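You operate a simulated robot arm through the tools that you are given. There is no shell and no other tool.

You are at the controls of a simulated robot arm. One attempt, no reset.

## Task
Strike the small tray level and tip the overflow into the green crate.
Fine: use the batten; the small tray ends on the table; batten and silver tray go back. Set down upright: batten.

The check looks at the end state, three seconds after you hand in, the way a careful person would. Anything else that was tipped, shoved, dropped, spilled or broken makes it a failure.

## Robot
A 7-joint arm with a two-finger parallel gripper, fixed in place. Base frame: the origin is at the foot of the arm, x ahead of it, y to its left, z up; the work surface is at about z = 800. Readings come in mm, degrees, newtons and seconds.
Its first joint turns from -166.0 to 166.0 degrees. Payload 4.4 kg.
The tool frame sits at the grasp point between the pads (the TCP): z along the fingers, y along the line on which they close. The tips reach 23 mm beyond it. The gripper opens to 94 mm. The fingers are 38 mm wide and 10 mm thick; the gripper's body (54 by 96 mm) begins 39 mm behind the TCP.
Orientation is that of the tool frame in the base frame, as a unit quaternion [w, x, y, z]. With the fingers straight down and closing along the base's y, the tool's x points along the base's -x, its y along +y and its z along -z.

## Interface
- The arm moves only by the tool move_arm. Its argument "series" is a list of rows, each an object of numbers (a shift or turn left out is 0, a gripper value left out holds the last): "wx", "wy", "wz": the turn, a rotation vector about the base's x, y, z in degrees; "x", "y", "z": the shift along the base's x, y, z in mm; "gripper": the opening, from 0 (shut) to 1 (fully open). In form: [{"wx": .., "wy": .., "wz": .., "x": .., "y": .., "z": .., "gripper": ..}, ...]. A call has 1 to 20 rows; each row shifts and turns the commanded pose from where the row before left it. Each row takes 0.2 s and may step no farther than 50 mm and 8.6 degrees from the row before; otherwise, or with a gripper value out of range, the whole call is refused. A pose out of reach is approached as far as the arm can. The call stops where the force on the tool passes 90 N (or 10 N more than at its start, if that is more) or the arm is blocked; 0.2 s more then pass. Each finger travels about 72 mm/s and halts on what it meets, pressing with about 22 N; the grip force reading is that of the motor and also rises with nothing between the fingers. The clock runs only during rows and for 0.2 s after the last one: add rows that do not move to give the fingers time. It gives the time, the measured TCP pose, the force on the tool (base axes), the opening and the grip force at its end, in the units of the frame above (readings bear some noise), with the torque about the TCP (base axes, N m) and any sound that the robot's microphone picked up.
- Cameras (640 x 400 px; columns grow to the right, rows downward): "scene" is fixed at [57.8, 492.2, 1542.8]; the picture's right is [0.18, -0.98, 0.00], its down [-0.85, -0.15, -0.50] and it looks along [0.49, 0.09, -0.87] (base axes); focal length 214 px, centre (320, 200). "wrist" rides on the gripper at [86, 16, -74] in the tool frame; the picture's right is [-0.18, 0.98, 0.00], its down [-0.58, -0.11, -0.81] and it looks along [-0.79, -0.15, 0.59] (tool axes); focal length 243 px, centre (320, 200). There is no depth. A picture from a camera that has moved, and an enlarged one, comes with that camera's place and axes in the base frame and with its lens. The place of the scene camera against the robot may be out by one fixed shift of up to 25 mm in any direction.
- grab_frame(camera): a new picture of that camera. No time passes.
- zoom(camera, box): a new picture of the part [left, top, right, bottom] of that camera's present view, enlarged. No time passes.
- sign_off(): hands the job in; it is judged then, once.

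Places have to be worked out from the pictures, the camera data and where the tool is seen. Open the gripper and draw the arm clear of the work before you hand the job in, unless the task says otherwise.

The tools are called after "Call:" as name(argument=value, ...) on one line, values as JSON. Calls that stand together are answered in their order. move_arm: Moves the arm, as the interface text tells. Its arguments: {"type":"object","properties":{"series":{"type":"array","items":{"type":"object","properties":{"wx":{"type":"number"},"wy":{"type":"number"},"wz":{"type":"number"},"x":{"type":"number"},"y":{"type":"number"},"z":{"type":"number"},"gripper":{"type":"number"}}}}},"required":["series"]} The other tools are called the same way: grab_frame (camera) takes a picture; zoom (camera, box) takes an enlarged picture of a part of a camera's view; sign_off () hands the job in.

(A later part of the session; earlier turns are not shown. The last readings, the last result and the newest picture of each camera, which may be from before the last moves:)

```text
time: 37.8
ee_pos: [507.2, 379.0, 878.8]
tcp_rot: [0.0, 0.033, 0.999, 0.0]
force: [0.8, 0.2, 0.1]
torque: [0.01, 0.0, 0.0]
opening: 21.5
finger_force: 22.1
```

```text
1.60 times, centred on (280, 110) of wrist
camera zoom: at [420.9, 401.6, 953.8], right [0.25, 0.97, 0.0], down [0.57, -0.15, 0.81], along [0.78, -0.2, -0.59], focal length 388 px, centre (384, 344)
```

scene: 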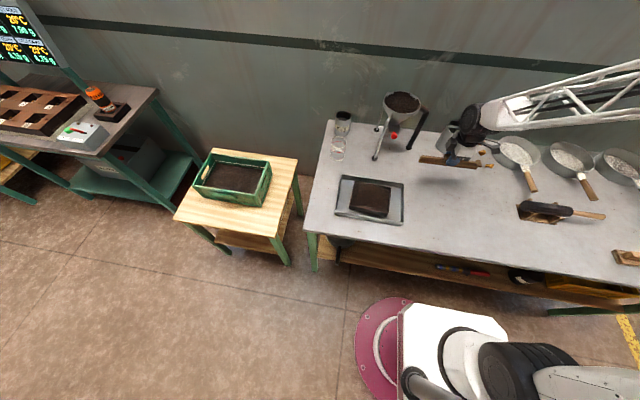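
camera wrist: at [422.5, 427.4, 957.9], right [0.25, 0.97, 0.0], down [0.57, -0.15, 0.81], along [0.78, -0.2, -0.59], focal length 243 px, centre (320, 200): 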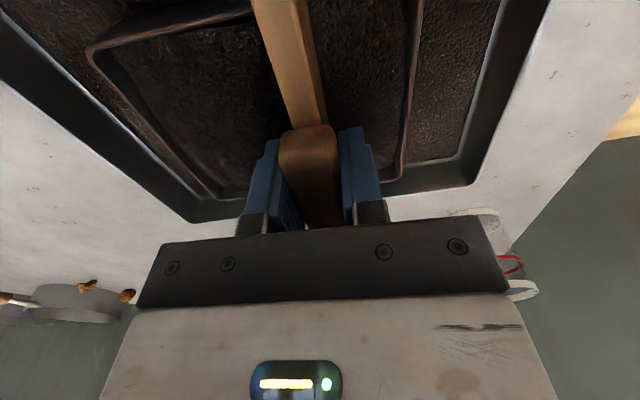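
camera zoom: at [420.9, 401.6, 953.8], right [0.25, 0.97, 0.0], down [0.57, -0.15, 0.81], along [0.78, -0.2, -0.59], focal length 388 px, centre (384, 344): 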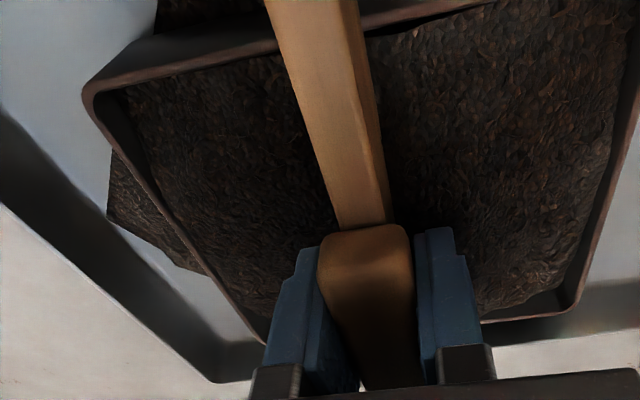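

The struck side is filled and flat to the rim. I continue the stroke over the +y wall.

Call:
move_arm(series=[{"x": 0.49, "y": 6.98}, {"x": 0.49, "y": 6.98}, {"x": 0.49, "y": 6.98}, {"x": 0.49, "y": 6.98}, {"x": 0.49, "y": 6.98}, {"x": 0.49, "y": 6.98}, {"x": 0.49, "y": 6.98}, {"x": 0.49, "y": 6.98}, {"x": 0.49, "y": 6.98}, {"x": 0.49, "y": 6.98}, {"x": 0.49, "y": 6.98}, {"x": 0.49, "y": 6.98}, {"x": 0.49, "y": 6.98}, {}])

Call:
zoom(camera="scene", box=[340, 170, 410, 230])

Call:
zoom(camera="wrist", box=[0, 0, 400, 220])

```text
time: 40.8
ee_pos: [514.2, 469.7, 878.1]
tcp_rot: [0.001, 0.033, 0.999, -0.001]
force: [0.0, 0.8, -0.6]
torque: [-0.02, 0.03, 0.0]
opening: 21.4
finger_force: 22.3
```

```text
6.67 times, centred on (375, 200) of scene
camera zoom: at [57.8, 492.2, 1542.8], right [0.18, -0.98, 0.0], down [-0.85, -0.15, -0.5], along [0.49, 0.09, -0.87], focal length 1430 px, centre (-47, 200)
```

zoom: 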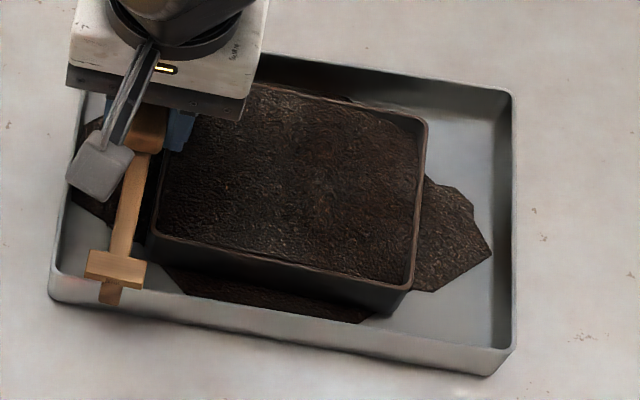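

```text
1.60 times, centred on (200, 110) of wrist
camera zoom: at [427.6, 491.8, 953.9], right [0.25, 0.97, 0.0], down [0.57, -0.15, 0.81], along [0.78, -0.2, -0.59], focal length 388 px, centre (512, 344)
```

zoom: 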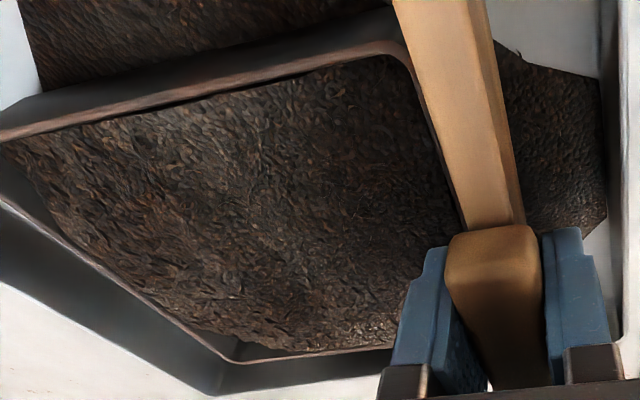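

The tray has been struck end to end and the overflow lies inside the silver tray. I lift the batten and take a clean look.

Call:
move_arm(series=[{"z": 20}, {"z": 30}, {"z": 30}, {"x": -20, "z": 20}, {"x": -20}, {}])

Call:
grab_frame(camera="wrist")

Call:
zoom(camera="wrist", box=[30, 0, 330, 188])

Call:
zoom(camera="scene", box=[335, 165, 415, 230])

```text
time: 42.2
ee_pos: [473.8, 468.6, 977.2]
tcp_rot: [0.0, 0.032, 0.999, -0.001]
force: [-0.3, 0.7, -0.2]
torque: [-0.02, -0.02, 0.01]
opening: 21.5
finger_force: 21.9
```

```text
taken
camera wrist: at [388.3, 491.1, 1051.9], right [0.25, 0.97, 0.0], down [0.57, -0.15, 0.81], along [0.78, -0.2, -0.59], focal length 243 px, centre (320, 200)
```

wrist: 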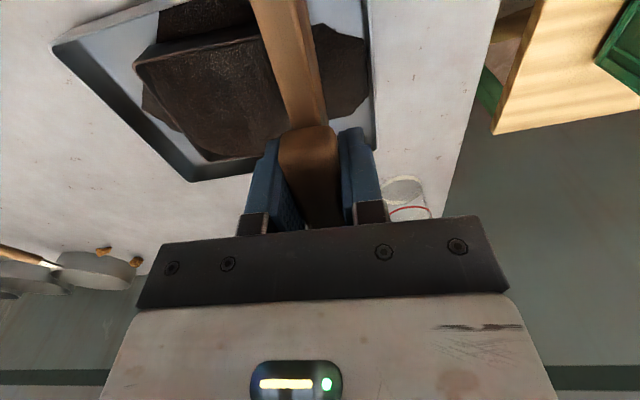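

```text
2.13 times, centred on (180, 94) of wrist
camera zoom: at [388.3, 491.1, 1051.9], right [0.25, 0.97, 0.0], down [0.57, -0.15, 0.81], along [0.78, -0.2, -0.59], focal length 516 px, centre (618, 426)
```

zoom: 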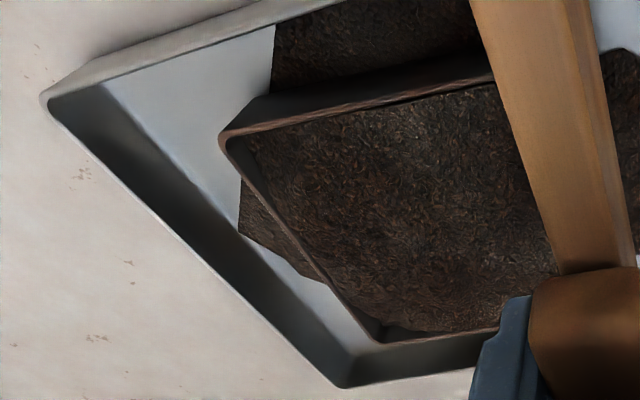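

```text
6.15 times, centred on (375, 198) of scene
camera zoom: at [57.8, 492.2, 1542.8], right [0.18, -0.98, 0.0], down [-0.85, -0.15, -0.5], along [0.49, 0.09, -0.87], focal length 1320 px, centre (-18, 215)
```

zoom: 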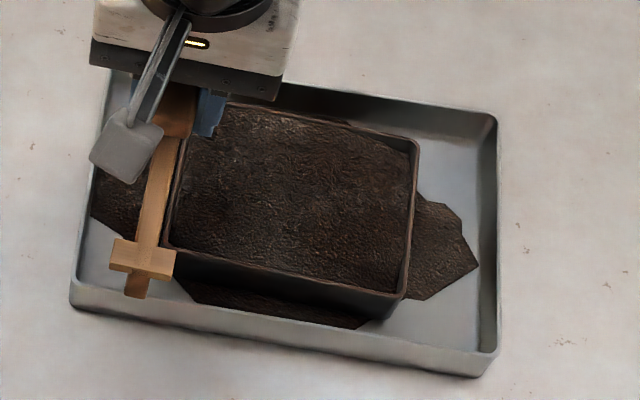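

The surface looks flush. I zoom in further at the rim from the scene camera to check for any remaining dome.

Call:
zoom(camera="scene", box=[355, 178, 403, 214])

Call:
zoom(camera="wrist", box=[120, 30, 280, 170])

```text
11.11 times, centred on (379, 196) of scene
camera zoom: at [57.8, 492.2, 1542.8], right [0.18, -0.98, 0.0], down [-0.85, -0.15, -0.5], along [0.49, 0.09, -0.87], focal length 2383 px, centre (-336, 244)
```

zoom: 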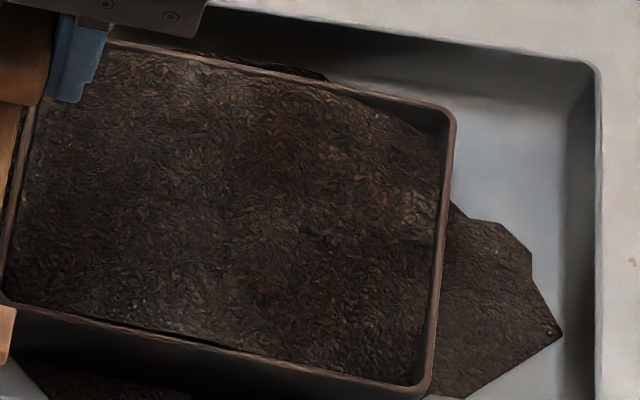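

```text
2.86 times, centred on (200, 100) of wrist
camera zoom: at [388.3, 491.1, 1051.9], right [0.25, 0.97, 0.0], down [0.57, -0.15, 0.81], along [0.78, -0.2, -0.59], focal length 693 px, centre (663, 486)
```

zoom: 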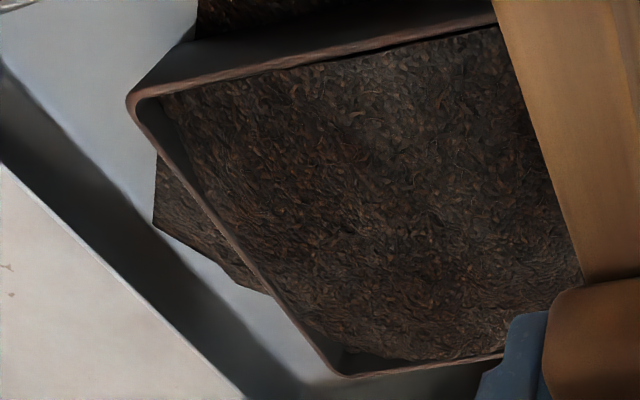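

The tea is struck flush with the rim, with only a slight low in one corner. I carry the batten back the way it came, rotating it back.

Call:
move_arm(series=[{"x": 16.72, "y": -30.41, "wz": 7.883}, {"x": 16.72, "y": -30.41, "wz": 7.883}, {"x": 16.72, "y": -30.41, "wz": 7.883}, {"x": 16.72, "y": -30.41, "wz": 7.883}, {"x": 16.72, "y": -30.41, "wz": 7.883}, {"x": 16.72, "y": -30.41, "wz": 7.883}, {"x": 16.72, "y": -30.41, "wz": 7.883}, {"x": 16.72, "y": -30.41, "wz": 7.883}, {"x": 16.72, "y": -30.41, "wz": 7.883}, {"x": 16.72, "y": -30.41, "wz": 7.883}, {"x": 16.72, "y": -30.41, "wz": 7.883}, {"x": 16.76, "y": -30.37, "wz": 7.883}, {}, {"z": -40}, {"z": -40}, {"z": -30}, {"z": -18}, {}])

Call:
grab_frame(camera="wrist")

Call:
grab_frame(camera="scene")

```text
time: 46.0
ee_pos: [672.1, 105.6, 849.9]
tcp_rot: [0.0, 0.712, -0.702, 0.0]
force: [0.7, 0.3, 0.0]
torque: [-0.04, -0.01, -0.02]
opening: 21.5
finger_force: 21.8
```

```text
taken
camera wrist: at [657.5, 18.1, 927.0], right [-0.99, 0.17, 0.0], down [0.1, 0.58, 0.81], along [0.14, 0.8, -0.59], focal length 243 px, centre (320, 200)
```

wrist: 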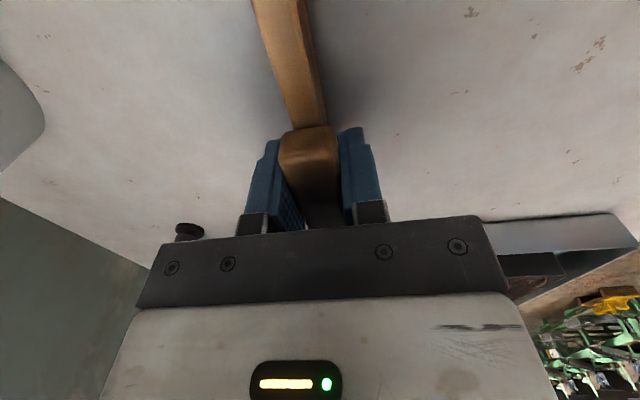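

```text
taken
```

scene: 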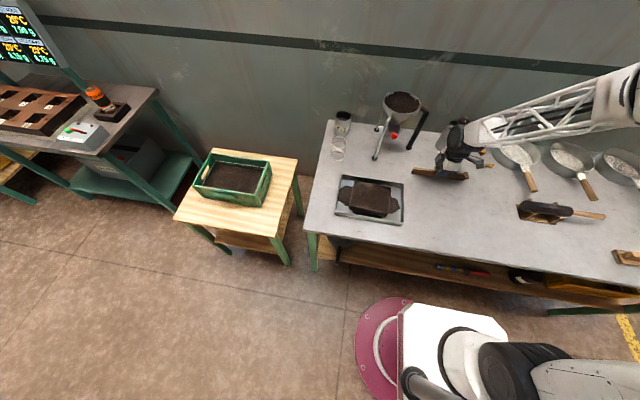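

Back over its spot, commanded z≈849.9. I lower and then step gently to feel the table.

Call:
move_arm(series=[{"z": -4}, {"z": -3.5}, {}])

Call:
move_arm(series=[{"z": -0.6}, {}])

Call:
move_arm(series=[{"z": -0.6}, {}])

Call:
move_arm(series=[{"z": -0.6}, {}])

```text
time: 46.8
ee_pos: [673.2, 103.5, 843.4]
tcp_rot: [-0.001, 0.712, -0.703, 0.0]
force: [0.7, -0.3, -0.1]
torque: [-0.01, 0.01, -0.01]
opening: 21.6
finger_force: 22.1
```

```text
time: 47.4
ee_pos: [672.2, 104.9, 843.0]
tcp_rot: [0.0, 0.712, -0.702, 0.0]
force: [-0.3, -0.7, -0.4]
torque: [0.04, -0.01, 0.02]
opening: 21.6
finger_force: 22.4
```

```text
time: 48.0
ee_pos: [672.0, 103.5, 842.3]
tcp_rot: [-0.001, 0.712, -0.702, 0.0]
force: [0.8, -0.3, -1.3]
torque: [-0.02, -0.01, -0.02]
opening: 21.5
finger_force: 22.2
```

```text
time: 48.6
ee_pos: [673.3, 104.6, 840.5]
tcp_rot: [0.0, 0.712, -0.702, 0.0]
force: [0.3, 0.2, -1.1]
torque: [0.01, -0.03, -0.04]
opening: 21.4
finger_force: 21.6
```

No contact yet at 840.6; continuing.

Call:
move_arm(series=[{"z": -0.6}, {}])

Call:
move_arm(series=[{"z": -0.5}, {}])

Call:
move_arm(series=[{"z": -0.5}, {}])

Call:
move_arm(series=[{"z": -0.5}, {}])

```text
time: 49.2
ee_pos: [673.4, 104.2, 841.4]
tcp_rot: [0.0, 0.712, -0.702, 0.0]
force: [-1.0, -0.3, -0.1]
torque: [0.04, -0.02, 0.01]
opening: 21.6
finger_force: 22.1
```

```text
time: 49.8
ee_pos: [673.2, 104.1, 840.1]
tcp_rot: [0.001, 0.712, -0.702, 0.0]
force: [0.1, 0.9, -0.9]
torque: [-0.01, -0.01, 0.0]
opening: 21.4
finger_force: 22.3
```

```text
time: 50.4
ee_pos: [673.9, 105.1, 840.0]
tcp_rot: [0.0, 0.712, -0.703, 0.0]
force: [-0.3, 1.4, -0.7]
torque: [0.02, 0.02, -0.02]
opening: 21.5
finger_force: 22.6
```

```text
time: 51.0
ee_pos: [673.2, 104.2, 839.2]
tcp_rot: [0.001, 0.712, -0.702, -0.001]
force: [0.6, 0.1, -0.7]
torque: [0.01, 0.01, 0.0]
opening: 21.4
finger_force: 22.3
```

Call:
move_arm(series=[{"z": -0.5}, {}])

Call:
move_arm(series=[{"z": -0.5}, {}])

Call:
zoom(camera="scene", box=[405, 155, 475, 195])

```text
time: 51.6
ee_pos: [673.0, 104.7, 838.5]
tcp_rot: [0.0, 0.712, -0.702, 0.0]
force: [0.4, -0.9, -1.0]
torque: [0.04, -0.01, 0.02]
opening: 21.4
finger_force: 22.1
```

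```text
time: 52.2
ee_pos: [674.3, 104.1, 839.5]
tcp_rot: [-0.001, 0.712, -0.702, 0.0]
force: [-2.9, 0.5, 11.9]
torque: [-0.08, 0.03, 0.03]
opening: 21.5
finger_force: 21.8
```

```text
9.14 times, centred on (440, 175) of scene
camera zoom: at [57.8, 492.2, 1542.8], right [0.18, -0.98, 0.0], down [-0.85, -0.15, -0.5], along [0.49, 0.09, -0.87], focal length 1961 px, centre (-777, 429)
```

zoom: 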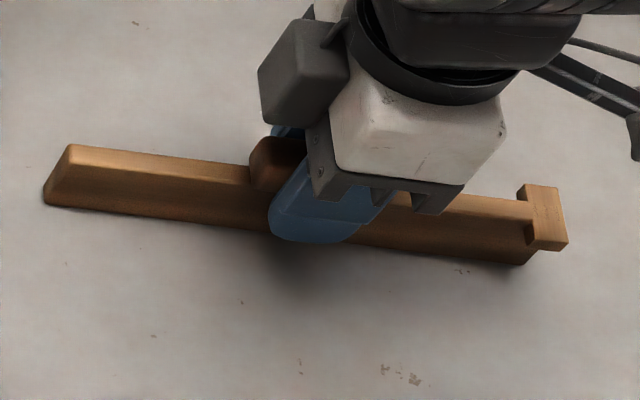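

The batten stands on the table (12 N contact). I ease off, open the gripper and rise straight up.

Call:
move_arm(series=[{"z": 0.5}, {"gripper": 0.4}, {"gripper": 0.6}, {"gripper": 0.8}, {"gripper": 0.8}, {"z": 20}, {"z": 30}, {"z": 40}, {}])

Call:
zoom(camera="scene", box=[405, 155, 475, 195])

Call:
grab_frame(camera="wrist")

```text
time: 54.2
ee_pos: [671.7, 106.2, 928.0]
tcp_rot: [0.0, 0.712, -0.702, 0.0]
force: [-0.2, 1.0, -0.2]
torque: [0.03, 0.02, 0.01]
opening: 75.2
finger_force: 0.0
```

```text
9.14 times, centred on (440, 175) of scene
camera zoom: at [57.8, 492.2, 1542.8], right [0.18, -0.98, 0.0], down [-0.85, -0.15, -0.5], along [0.49, 0.09, -0.87], focal length 1961 px, centre (-777, 429)
```

zoom: 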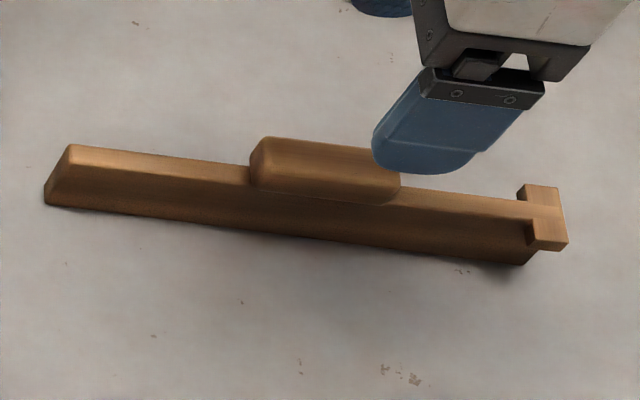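

```text
taken
camera wrist: at [656.7, 19.7, 1003.3], right [-0.99, 0.17, 0.0], down [0.1, 0.58, 0.81], along [0.14, 0.8, -0.59], focal length 243 px, centre (320, 200)
```

wrist: 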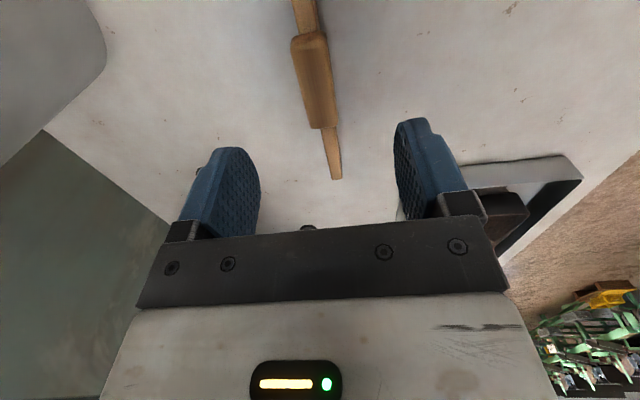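

The batten is back upright in its place. Next I go look at the small tray's near (−x) wall, which I plan to pinch for moving it to the table.

Call:
move_arm(series=[{"x": -28.9, "y": 32.1, "z": 4.6, "wz": -0.686}, {"x": -28.9, "y": 32.1, "z": 4.6, "wz": -0.686}, {"x": -28.9, "y": 32.1, "z": 4.6, "wz": -0.686}, {"x": -28.9, "y": 32.1, "z": 4.6, "wz": -0.686}, {"x": -28.9, "y": 32.1, "z": 4.6, "wz": -0.686}, {"x": -28.9, "y": 32.1, "z": 4.6, "wz": -0.686}, {"x": -28.9, "y": 32.1, "z": 4.6, "wz": -0.684}, {}])

Call:
grab_frame(camera="wrist")

Call:
zoom(camera="wrist", box=[200, 40, 440, 190])

Call:
zoom(camera="scene", box=[335, 170, 415, 230])

```text
time: 56.0
ee_pos: [472.4, 331.0, 961.7]
tcp_rot: [0.0, -0.681, 0.732, 0.001]
force: [0.0, -0.8, 0.2]
torque: [-0.02, 0.0, -0.02]
opening: 75.1
finger_force: 0.2
```

```text
taken
camera wrist: at [449.6, 246.7, 1037.5], right [-0.97, 0.25, 0.0], down [0.15, 0.57, 0.81], along [0.2, 0.78, -0.59], focal length 243 px, centre (320, 200)
```

wrist: 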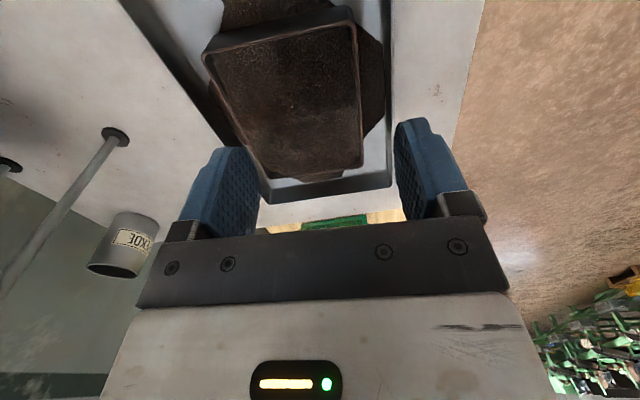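

```text
2.67 times, centred on (320, 115) of wrist
camera zoom: at [449.6, 246.7, 1037.5], right [-0.97, 0.25, 0.0], down [0.15, 0.57, 0.81], along [0.2, 0.78, -0.59], focal length 647 px, centre (320, 427)
```

zoom: 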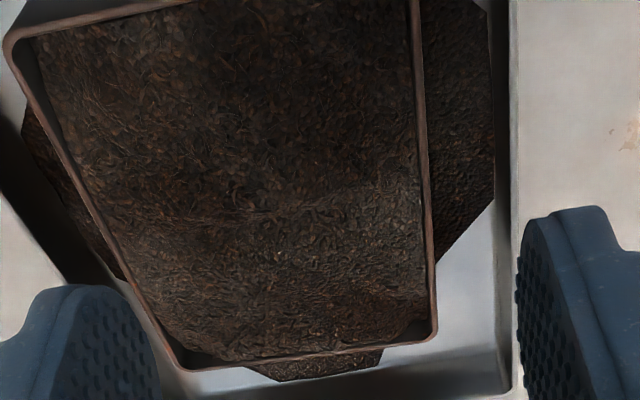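

```text
6.67 times, centred on (375, 200) of scene
camera zoom: at [57.8, 492.2, 1542.8], right [0.18, -0.98, 0.0], down [-0.85, -0.15, -0.5], along [0.49, 0.09, -0.87], focal length 1430 px, centre (-47, 200)
```

zoom: 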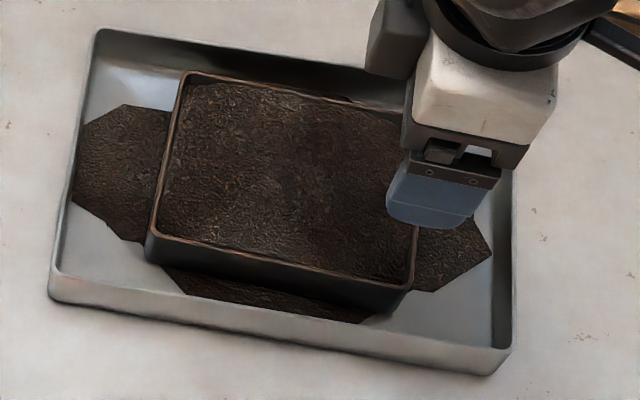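

Level surface confirmed; the −x wall sits at about x≈447–450 (y≈386). I move above its middle with a narrow opening, staying clear in height, to check alignment.

Call:
move_arm(series=[{"x": -11, "y": 27, "z": -20, "gripper": 0.35}, {"x": -11, "y": 28, "z": -25, "gripper": 0.35}, {"z": -25}, {}, {}])

Call:
grab_frame(camera="wrist")

Call:
zoom(camera="wrist", box=[220, 20, 420, 230])

Call:
move_arm(series=[{}])

Call:
move_arm(series=[{}])

```text
time: 57.2
ee_pos: [450.0, 385.0, 890.6]
tcp_rot: [0.0, -0.682, 0.731, 0.0]
force: [0.7, 0.0, -0.3]
torque: [-0.01, 0.01, 0.02]
opening: 32.8
finger_force: 0.2
```

```text
taken
camera wrist: at [427.9, 300.9, 965.8], right [-0.97, 0.25, 0.0], down [0.15, 0.57, 0.81], along [0.2, 0.78, -0.59], focal length 243 px, centre (320, 200)
```

wrist: 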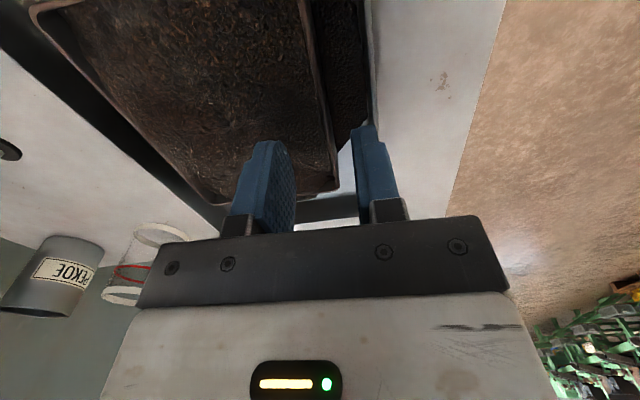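

```text
1.90 times, centred on (320, 125) of wrist
camera zoom: at [427.9, 300.9, 965.8], right [-0.97, 0.25, 0.0], down [0.15, 0.57, 0.81], along [0.2, 0.78, -0.59], focal length 462 px, centre (320, 343)
```

zoom: 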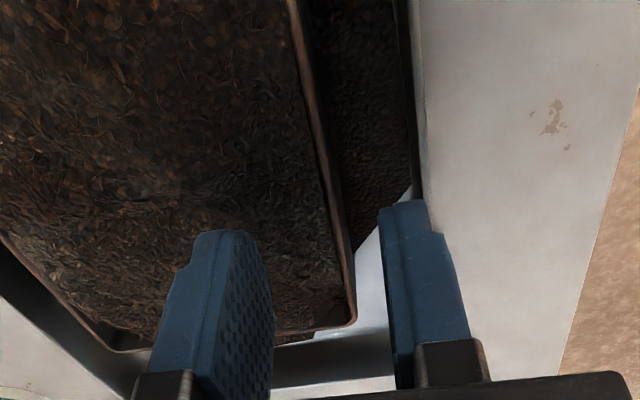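

```text
time: 57.6
ee_pos: [450.1, 385.2, 889.5]
tcp_rot: [0.001, -0.682, 0.731, 0.0]
force: [-0.7, -0.1, -0.7]
torque: [-0.03, -0.02, -0.01]
opening: 32.9
finger_force: 0.1
```

```text
time: 58.0
ee_pos: [449.2, 385.4, 890.2]
tcp_rot: [0.0, -0.682, 0.731, 0.0]
force: [0.1, -0.6, 0.2]
torque: [0.0, -0.03, -0.03]
opening: 32.9
finger_force: 0.0
```

I zoom tightly around the point beneath the TCP to see the rim's offset from the finger midline.

Call:
zoom(camera="wrist", box=[290, 80, 354, 150])

```text
5.71 times, centred on (322, 115) of wrist
camera zoom: at [427.9, 300.9, 966.0], right [-0.97, 0.25, 0.0], down [0.15, 0.57, 0.81], along [0.2, 0.78, -0.59], focal length 1386 px, centre (309, 686)
```

zoom: 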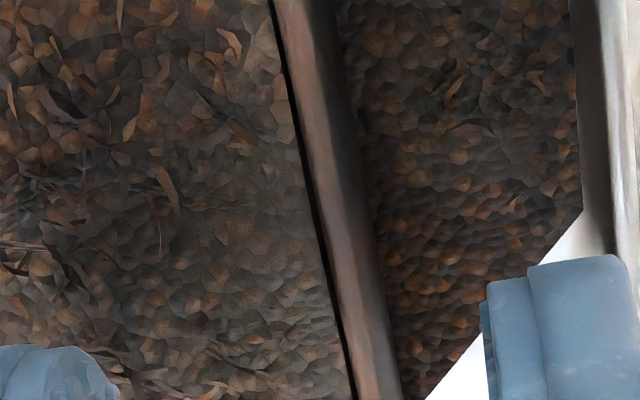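

The rim centre is ~2.6 mm to the −x side of the finger midline and the wall is ~3 mm thick. I shift, narrow the opening to ~10 mm and descend to just above the rim to recheck.

Call:
move_arm(series=[{"x": -2.6, "y": 0.2, "gripper": 0.12}, {"z": -12}, {"z": -8}, {}, {}])

Call:
zoom(camera="wrist", box=[280, 80, 376, 170])

Call:
zoom(camera="scene", box=[350, 180, 400, 220])

```text
time: 59.2
ee_pos: [447.0, 384.2, 869.9]
tcp_rot: [0.0, -0.682, 0.732, 0.0]
force: [0.3, 0.4, -0.4]
torque: [-0.02, 0.01, 0.02]
opening: 11.2
finger_force: 0.1
```

```text
4.44 times, centred on (328, 125) of wrist
camera zoom: at [424.4, 300.7, 945.8], right [-0.97, 0.25, 0.0], down [0.15, 0.57, 0.81], along [0.2, 0.78, -0.59], focal length 1078 px, centre (284, 533)
```

zoom: 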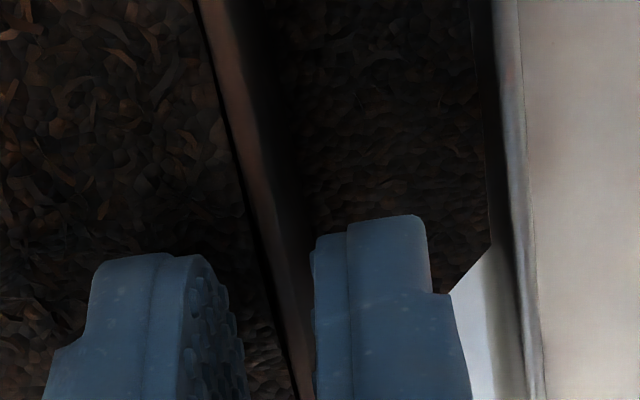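

```text
10.00 times, centred on (375, 200) of scene
camera zoom: at [57.8, 492.2, 1542.8], right [0.18, -0.98, 0.0], down [-0.85, -0.15, -0.5], along [0.49, 0.09, -0.87], focal length 2145 px, centre (-230, 200)
```

zoom: 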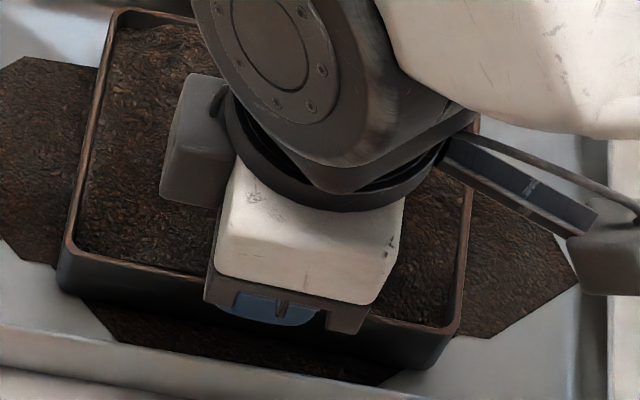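

Rim is centred between the fingers within ~1 mm. I descend slowly so the fingers straddle the wall, watching force.

Call:
move_arm(series=[{"z": -4}, {"z": -4}, {"z": -4}, {"z": -3}, {}])

Call:
zoom(camera="wrist", box=[280, 80, 376, 170])

```text
time: 60.4
ee_pos: [447.3, 383.7, 854.7]
tcp_rot: [0.001, -0.682, 0.731, 0.001]
force: [-0.5, -0.1, -0.4]
torque: [0.01, 0.03, -0.01]
opening: 11.0
finger_force: 0.1
```

```text
4.44 times, centred on (328, 125) of wrist
camera zoom: at [424.2, 299.4, 930.6], right [-0.97, 0.25, 0.0], down [0.15, 0.57, 0.81], along [0.2, 0.78, -0.59], focal length 1078 px, centre (284, 533)
```

zoom: 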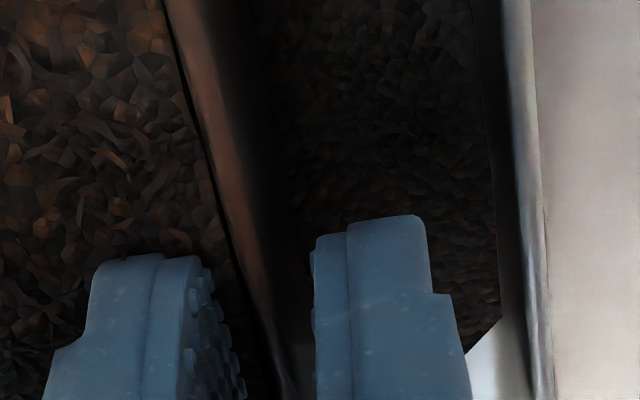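

The fingers straddle the wall with no resistance so far. I go down another 13 mm.

Call:
move_arm(series=[{"z": -3}, {"z": -3}, {"z": -3}, {"z": -4}, {}])

Call:
grab_frame(camera="wrist")

Call:
zoom(camera="scene", box=[340, 170, 410, 230])

```text
time: 61.6
ee_pos: [446.0, 383.3, 842.7]
tcp_rot: [0.0, -0.682, 0.731, 0.0]
force: [0.0, 0.5, 0.3]
torque: [0.0, -0.01, 0.03]
opening: 11.0
finger_force: 0.1
```

```text
taken
camera wrist: at [423.7, 299.6, 918.3], right [-0.97, 0.25, 0.0], down [0.15, 0.57, 0.81], along [0.2, 0.78, -0.59], focal length 243 px, centre (320, 200)
```

wrist: 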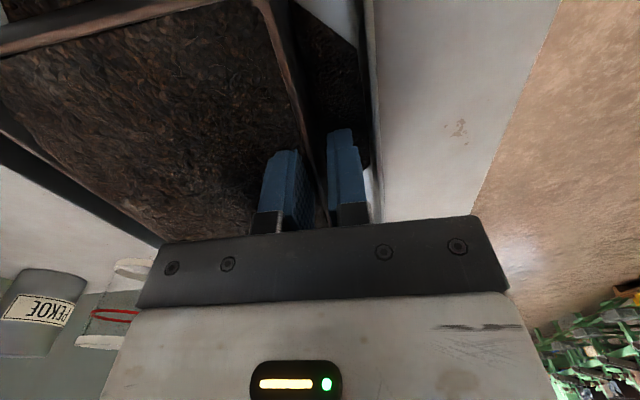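

```text
6.67 times, centred on (375, 200) of scene
camera zoom: at [57.8, 492.2, 1542.8], right [0.18, -0.98, 0.0], down [-0.85, -0.15, -0.5], along [0.49, 0.09, -0.87], focal length 1430 px, centre (-47, 200)
```

zoom: 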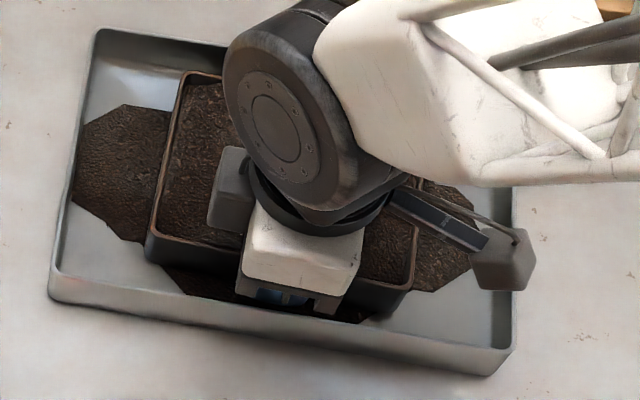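

No resistance from the tea. I go a further 8 mm for a firmer hold, then close on the wall.

Call:
move_arm(series=[{"z": -4}, {"z": -4}, {}, {"gripper": 0.0}, {"gripper": 0.0}, {"gripper": 0.0}, {}])

Call:
grab_frame(camera="wrist")

Call:
zoom(camera="scene", box=[340, 170, 410, 230])

```text
time: 63.2
ee_pos: [446.9, 383.2, 834.3]
tcp_rot: [0.0, -0.683, 0.731, -0.001]
force: [-0.1, 1.2, 0.5]
torque: [0.09, 0.0, 0.01]
opening: 3.1
finger_force: 22.0
```

```text
taken
camera wrist: at [423.6, 299.6, 910.0], right [-0.97, 0.25, 0.0], down [0.15, 0.57, 0.81], along [0.2, 0.78, -0.59], focal length 243 px, centre (320, 200)
```

wrist: 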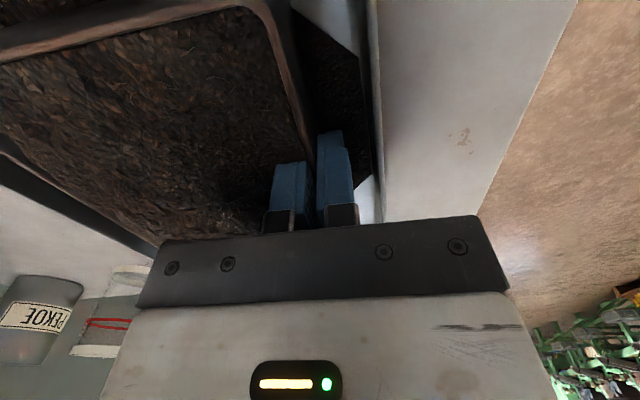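

```text
6.67 times, centred on (375, 200) of scene
camera zoom: at [57.8, 492.2, 1542.8], right [0.18, -0.98, 0.0], down [-0.85, -0.15, -0.5], along [0.49, 0.09, -0.87], focal length 1430 px, centre (-47, 200)
```

zoom: 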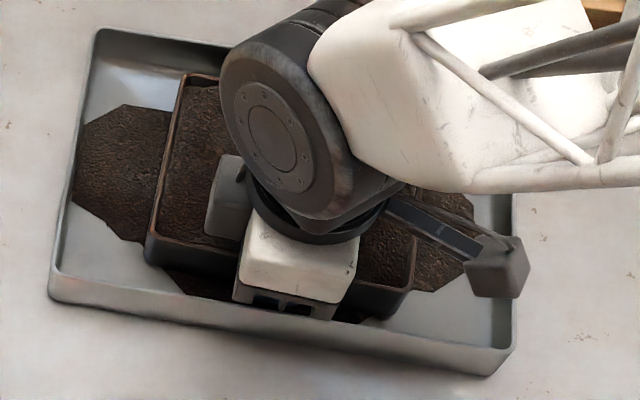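

The wall is gripped (3.1 mm). I lift 3 mm to read weight and check for tilt.

Call:
move_arm(series=[{"z": 1}, {"z": 1}, {"z": 1}, {}, {}])

Call:
grab_frame(camera="wrist")

Call:
zoom(camera="scene", box=[340, 170, 410, 230])

```text
time: 64.4
ee_pos: [445.9, 384.8, 837.0]
tcp_rot: [0.0, -0.682, 0.731, 0.0]
force: [-0.1, -0.4, -2.5]
torque: [0.02, 0.14, 0.05]
opening: 3.0
finger_force: 21.9
```

```text
taken
camera wrist: at [424.0, 300.2, 913.4], right [-0.97, 0.25, 0.0], down [0.15, 0.57, 0.81], along [0.2, 0.78, -0.59], focal length 243 px, centre (320, 200)
```

wrist: 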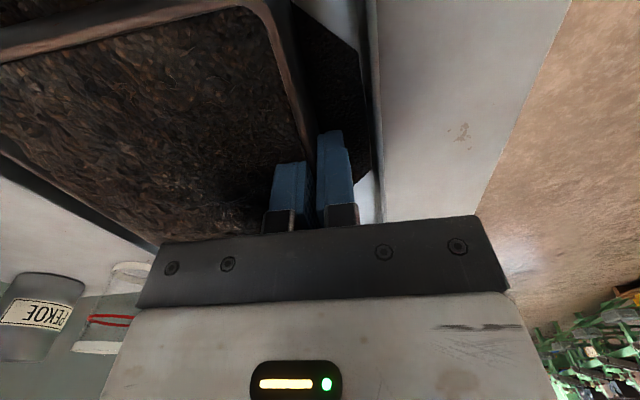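

```text
6.67 times, centred on (375, 200) of scene
camera zoom: at [57.8, 492.2, 1542.8], right [0.18, -0.98, 0.0], down [-0.85, -0.15, -0.5], along [0.49, 0.09, -0.87], focal length 1430 px, centre (-47, 200)
```

zoom: 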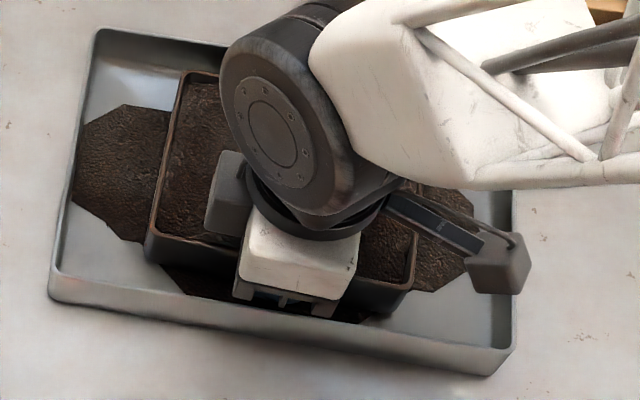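

Only ~2.5 N with the moment of a level, fully carried tray. I lift slowly to clear the silver rim.

Call:
move_arm(series=[{"z": 3}, {"z": 5}, {"z": 6}, {"z": 8}, {"z": 8}, {"z": 8}, {"z": 8}, {"z": 6}, {"z": 3}, {}])

Call:
grab_frame(camera="wrist")

Call:
zoom(camera="scene", box=[340, 165, 415, 230])

```text
time: 66.6
ee_pos: [446.7, 384.4, 892.4]
tcp_rot: [0.0, -0.682, 0.732, 0.0]
force: [0.0, -0.4, -3.5]
torque: [0.03, 0.18, 0.01]
opening: 2.8
finger_force: 22.0
```

```text
taken
camera wrist: at [423.7, 300.1, 967.8], right [-0.97, 0.25, 0.0], down [0.15, 0.57, 0.81], along [0.2, 0.78, -0.59], focal length 243 px, centre (320, 200)
```

wrist: 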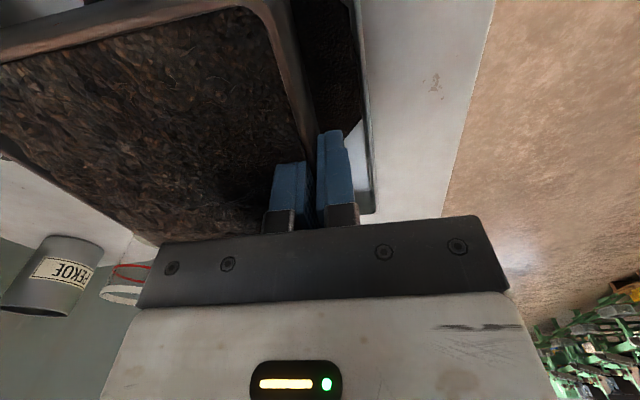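

```text
6.15 times, centred on (378, 198) of scene
camera zoom: at [57.8, 492.2, 1542.8], right [0.18, -0.98, 0.0], down [-0.85, -0.15, -0.5], along [0.49, 0.09, -0.87], focal length 1320 px, centre (-34, 215)
```

zoom: 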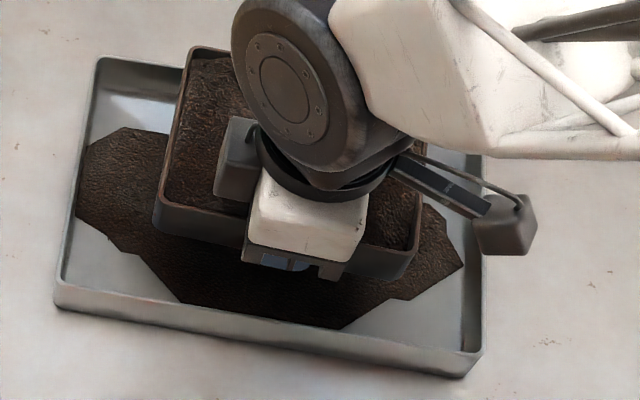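

The tray hangs level with nothing spilt. I carry it slowly 280 mm toward −y, over the free table area.

Call:
move_arm(series=[{"y": -4}, {"y": -10}, {"y": -16}, {"y": -20}, {"y": -22}, {"y": -22}, {"y": -22}, {"y": -22}, {"y": -22}, {"y": -22}, {"y": -22}, {"y": -22}, {"y": -20}, {"y": -16}, {"y": -10}, {"y": -6}, {"y": -2}, {}])

Call:
grab_frame(camera="scene")

Call:
grab_frame(camera="wrist")

```text
time: 70.4
ee_pos: [445.9, 103.7, 891.0]
tcp_rot: [-0.001, -0.682, 0.731, 0.0]
force: [-0.1, -0.2, -3.0]
torque: [0.0, 0.16, 0.02]
opening: 2.5
finger_force: 21.9
```

```text
taken
```

scene: 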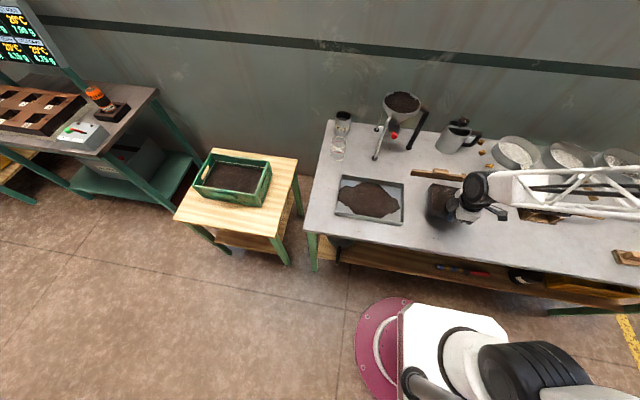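

```text
taken
camera wrist: at [423.9, 19.6, 967.3], right [-0.97, 0.25, 0.0], down [0.15, 0.57, 0.81], along [0.2, 0.78, -0.59], focal length 243 px, centre (320, 200)
```

wrist: 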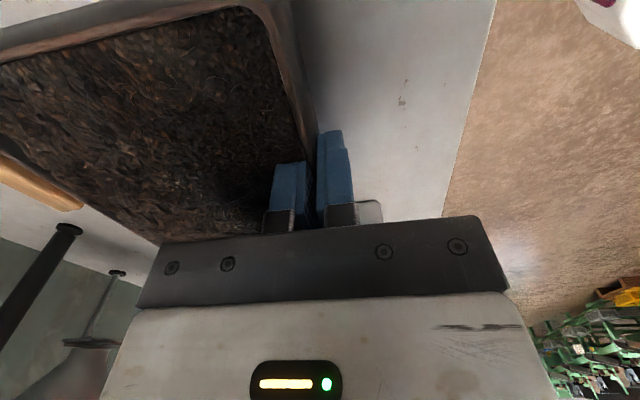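

Over clear table now. I lower it: 52 mm first, then gentle steps until it rests.

Call:
move_arm(series=[{"z": -4}, {"z": -8}, {"z": -8}, {"z": -8}, {"z": -8}, {"z": -8}, {"z": -6}, {"z": -4}, {}])

Call:
move_arm(series=[{"z": -1}, {"z": -1}, {}])

Call:
move_arm(series=[{"z": -0.8}, {"z": -0.8}, {}])

```text
time: 72.4
ee_pos: [446.4, 104.5, 838.2]
tcp_rot: [0.0, -0.682, 0.731, 0.001]
force: [0.8, 0.0, -2.7]
torque: [0.02, 0.16, -0.02]
opening: 3.1
finger_force: 22.1
```

```text
time: 73.2
ee_pos: [447.2, 103.7, 835.8]
tcp_rot: [0.001, -0.682, 0.732, 0.0]
force: [0.2, 0.7, -2.7]
torque: [-0.01, 0.12, -0.02]
opening: 3.1
finger_force: 22.0
```

```text
time: 74.0
ee_pos: [446.2, 104.2, 834.6]
tcp_rot: [0.0, -0.682, 0.732, 0.0]
force: [-0.7, -0.6, -2.9]
torque: [0.01, 0.15, 0.0]
opening: 2.9
finger_force: 22.3
```

Still hanging (−2.9 N); I continue in small steps.

Call:
move_arm(series=[{"z": -0.8}, {"z": -0.8}, {}])

Call:
move_arm(series=[{"z": -0.6}, {}])

Call:
move_arm(series=[{"z": -0.6}, {}])

Call:
move_arm(series=[{"z": -0.6}, {}])

```text
time: 74.8
ee_pos: [445.7, 104.4, 833.6]
tcp_rot: [0.0, -0.682, 0.731, 0.0]
force: [-0.2, -0.8, -2.8]
torque: [0.01, 0.17, 0.01]
opening: 2.8
finger_force: 21.7
```

```text
time: 75.4
ee_pos: [446.8, 103.9, 832.5]
tcp_rot: [0.001, -0.682, 0.731, 0.0]
force: [0.6, 0.3, -2.9]
torque: [0.0, 0.17, -0.03]
opening: 2.9
finger_force: 22.3
```

```text
time: 76.0
ee_pos: [445.3, 103.2, 833.5]
tcp_rot: [0.0, -0.682, 0.731, 0.0]
force: [0.2, -0.1, -2.8]
torque: [0.0, 0.15, 0.03]
opening: 3.0
finger_force: 22.0
```

```text
time: 76.6
ee_pos: [446.4, 103.9, 830.6]
tcp_rot: [0.001, -0.682, 0.731, 0.0]
force: [0.1, 0.7, -3.6]
torque: [0.04, 0.11, -0.02]
opening: 3.1
finger_force: 21.9
```

Call:
move_arm(series=[{"z": -0.6}, {}])

Call:
move_arm(series=[{"z": -0.6}, {}])

Call:
move_arm(series=[{"z": -0.6}, {}])

Call:
zoom(camera="scene", box=[410, 165, 490, 235])

```text
time: 77.2
ee_pos: [447.0, 103.4, 830.9]
tcp_rot: [0.0, -0.682, 0.731, 0.001]
force: [0.4, 0.7, -2.3]
torque: [0.03, 0.17, 0.0]
opening: 2.9
finger_force: 21.6
```

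```text
time: 77.8
ee_pos: [446.6, 104.4, 830.9]
tcp_rot: [0.001, -0.682, 0.731, 0.0]
force: [0.4, 1.7, 1.0]
torque: [0.01, -0.03, 0.05]
opening: 3.0
finger_force: 22.5
```

```text
time: 78.4
ee_pos: [446.7, 103.2, 829.4]
tcp_rot: [0.001, -0.682, 0.732, 0.001]
force: [-7.0, 1.0, 21.6]
torque: [0.03, 0.05, -0.03]
opening: 2.6
finger_force: 21.8
```

```text
5.71 times, centred on (450, 200) of scene
camera zoom: at [57.8, 492.2, 1542.8], right [0.18, -0.98, 0.0], down [-0.85, -0.15, -0.5], along [0.49, 0.09, -0.87], focal length 1226 px, centre (-423, 200)
```

zoom: 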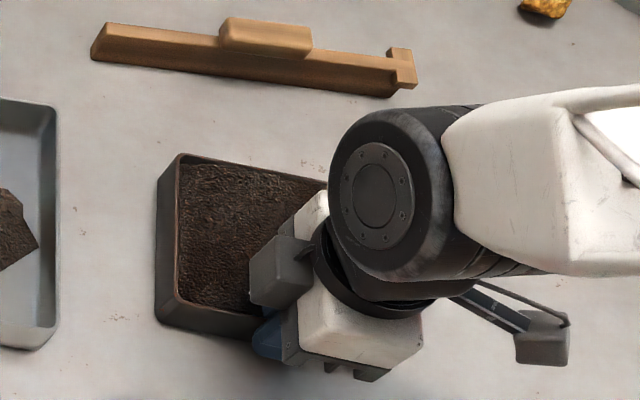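

The tray rests on the table. I ease off 0.7 mm, open just a little, and rise straight out.

Call:
move_arm(series=[{"z": 0.7}, {}, {"gripper": 0.1}, {"gripper": 0.1}, {"gripper": 0.1}, {"z": 2}, {"z": 4}, {"z": 6}, {"z": 8}, {"z": 10}, {"z": 20}, {"z": 30}, {}])

Call:
grab_frame(camera="wrist")

Call:
zoom(camera="scene", box=[410, 165, 490, 235])

```text
time: 81.2
ee_pos: [445.6, 103.8, 911.6]
tcp_rot: [0.0, -0.682, 0.731, 0.0]
force: [-0.6, 0.5, 0.7]
torque: [-0.02, 0.04, -0.01]
opening: 9.4
finger_force: 0.0
```

```text
taken
camera wrist: at [423.7, 19.0, 986.7], right [-0.97, 0.25, 0.0], down [0.15, 0.57, 0.81], along [0.2, 0.78, -0.59], focal length 243 px, centre (320, 200)
```

wrist: 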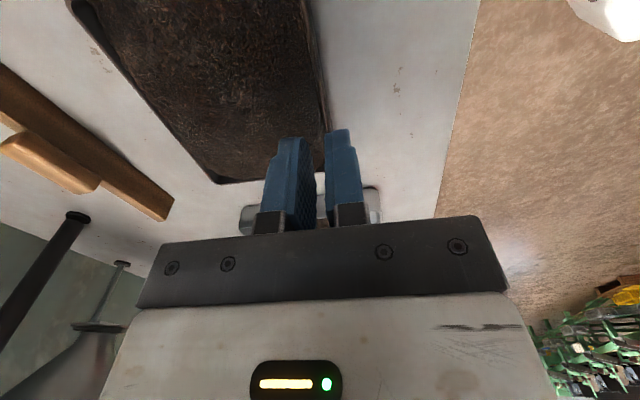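

```text
5.71 times, centred on (450, 200) of scene
camera zoom: at [57.8, 492.2, 1542.8], right [0.18, -0.98, 0.0], down [-0.85, -0.15, -0.5], along [0.49, 0.09, -0.87], focal length 1226 px, centre (-423, 200)
```

zoom: 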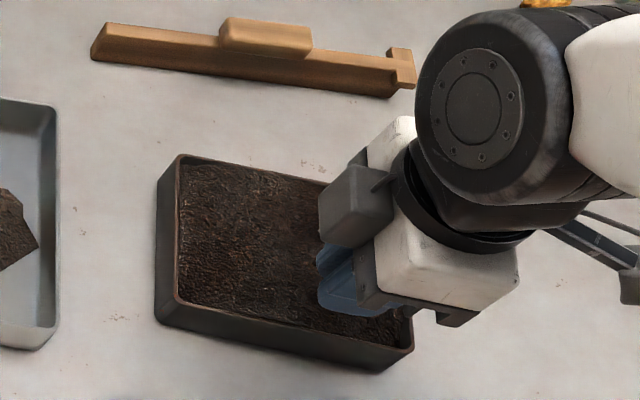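

The small tray stands level on the table. I now raise the arm and go look at the crate and the silver tray from the wrist camera.

Call:
move_arm(series=[{"x": 0, "y": 0, "z": 40}, {"x": 5, "y": 45, "z": 15}, {"x": 5, "y": 45, "z": 15}, {"x": 5, "y": 45, "z": 15}, {"x": 5, "y": 45, "z": 15}, {"x": 5, "y": 45, "z": 15}, {"x": 5, "y": 45, "z": 15}, {"x": 5, "y": 45, "z": 10}, {"x": 5, "y": 45, "z": 5}, {"x": 5, "y": 45}, {"x": 5, "y": 45}, {}])

Call:
grab_frame(camera="wrist")

Call:
grab_frame(camera="scene")

Call:
zoom(camera="scene", box=[325, 165, 485, 235])

```text
time: 83.8
ee_pos: [496.4, 556.6, 1054.5]
tcp_rot: [0.0, -0.682, 0.731, 0.0]
force: [-0.5, -0.1, 0.4]
torque: [0.02, 0.01, 0.03]
opening: 9.2
finger_force: 0.1
```

```text
taken
camera wrist: at [473.8, 470.9, 1130.8], right [-0.97, 0.25, 0.0], down [0.15, 0.57, 0.81], along [0.2, 0.78, -0.59], focal length 243 px, centre (320, 200)
```

wrist: 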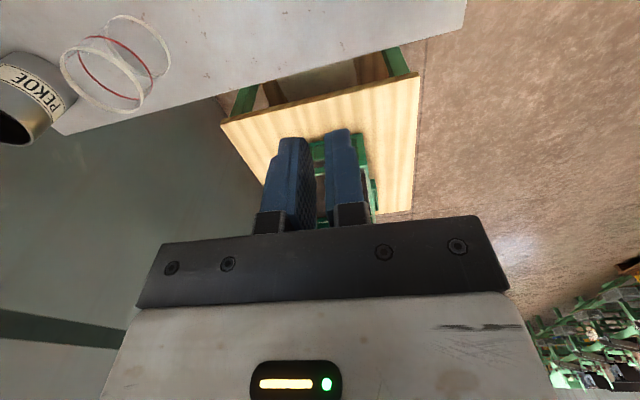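

```text
taken
```

scene: 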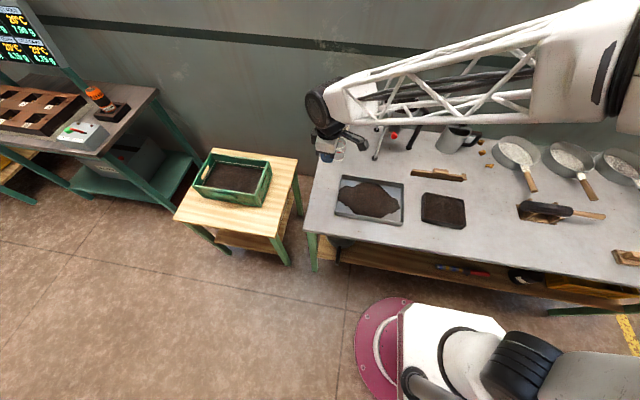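

```text
4.00 times, centred on (405, 200) of scene
camera zoom: at [57.8, 492.2, 1542.8], right [0.18, -0.98, 0.0], down [-0.85, -0.15, -0.5], along [0.49, 0.09, -0.87], focal length 858 px, centre (-20, 200)
```

zoom: 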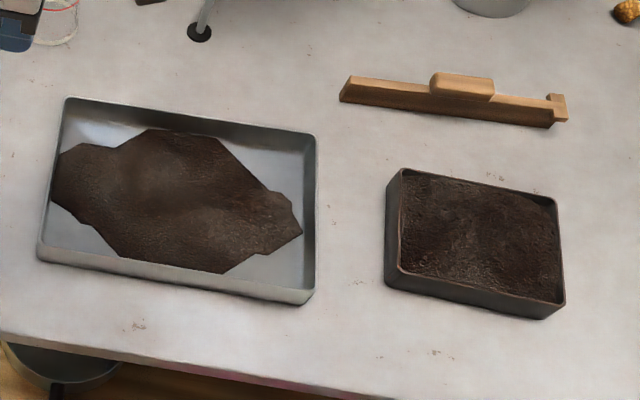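

I open the gripper and advance to see the crate between the fingers.

Call:
move_arm(series=[{"y": 40, "z": 20, "gripper": 1.0}, {"y": 30, "z": 20, "wz": 4}, {"y": 10}, {}])

Call:
grab_frame(camera="wrist")

Call:
zoom(camera="wrist", box=[200, 60, 440, 220])

```text
time: 84.8
ee_pos: [496.7, 636.7, 1094.9]
tcp_rot: [0.0, -0.707, 0.707, 0.001]
force: [-0.3, -0.4, -0.5]
torque: [-0.01, 0.01, -0.01]
opening: 94.0
finger_force: 0.1
```

```text
taken
camera wrist: at [479.5, 550.6, 1172.0], right [-0.98, 0.18, 0.0], down [0.11, 0.58, 0.81], along [0.15, 0.79, -0.59], focal length 243 px, centre (320, 200)
```

wrist: 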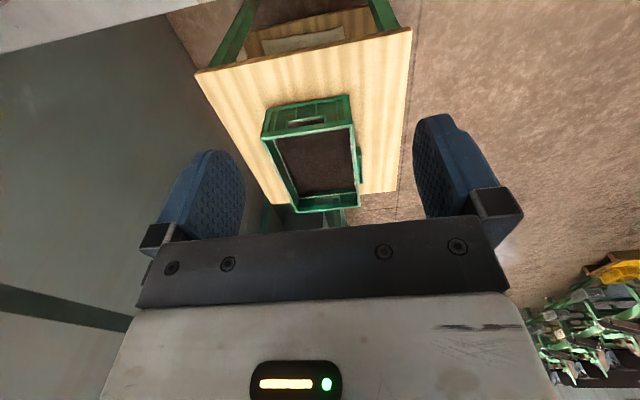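

```text
2.50 times, centred on (320, 140) of wrist
camera zoom: at [479.5, 550.6, 1172.0], right [-0.98, 0.18, 0.0], down [0.11, 0.58, 0.81], along [0.15, 0.79, -0.59], focal length 606 px, centre (320, 350)
```

zoom: 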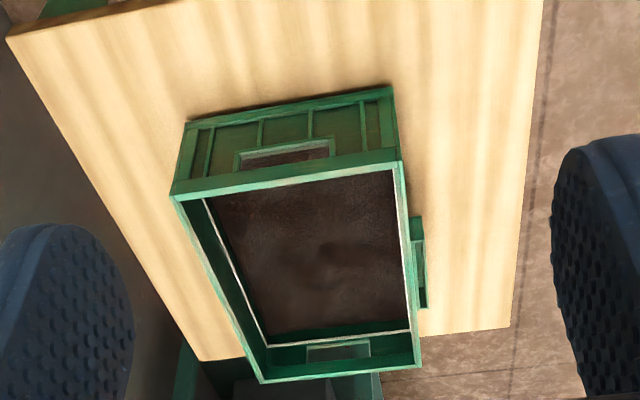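

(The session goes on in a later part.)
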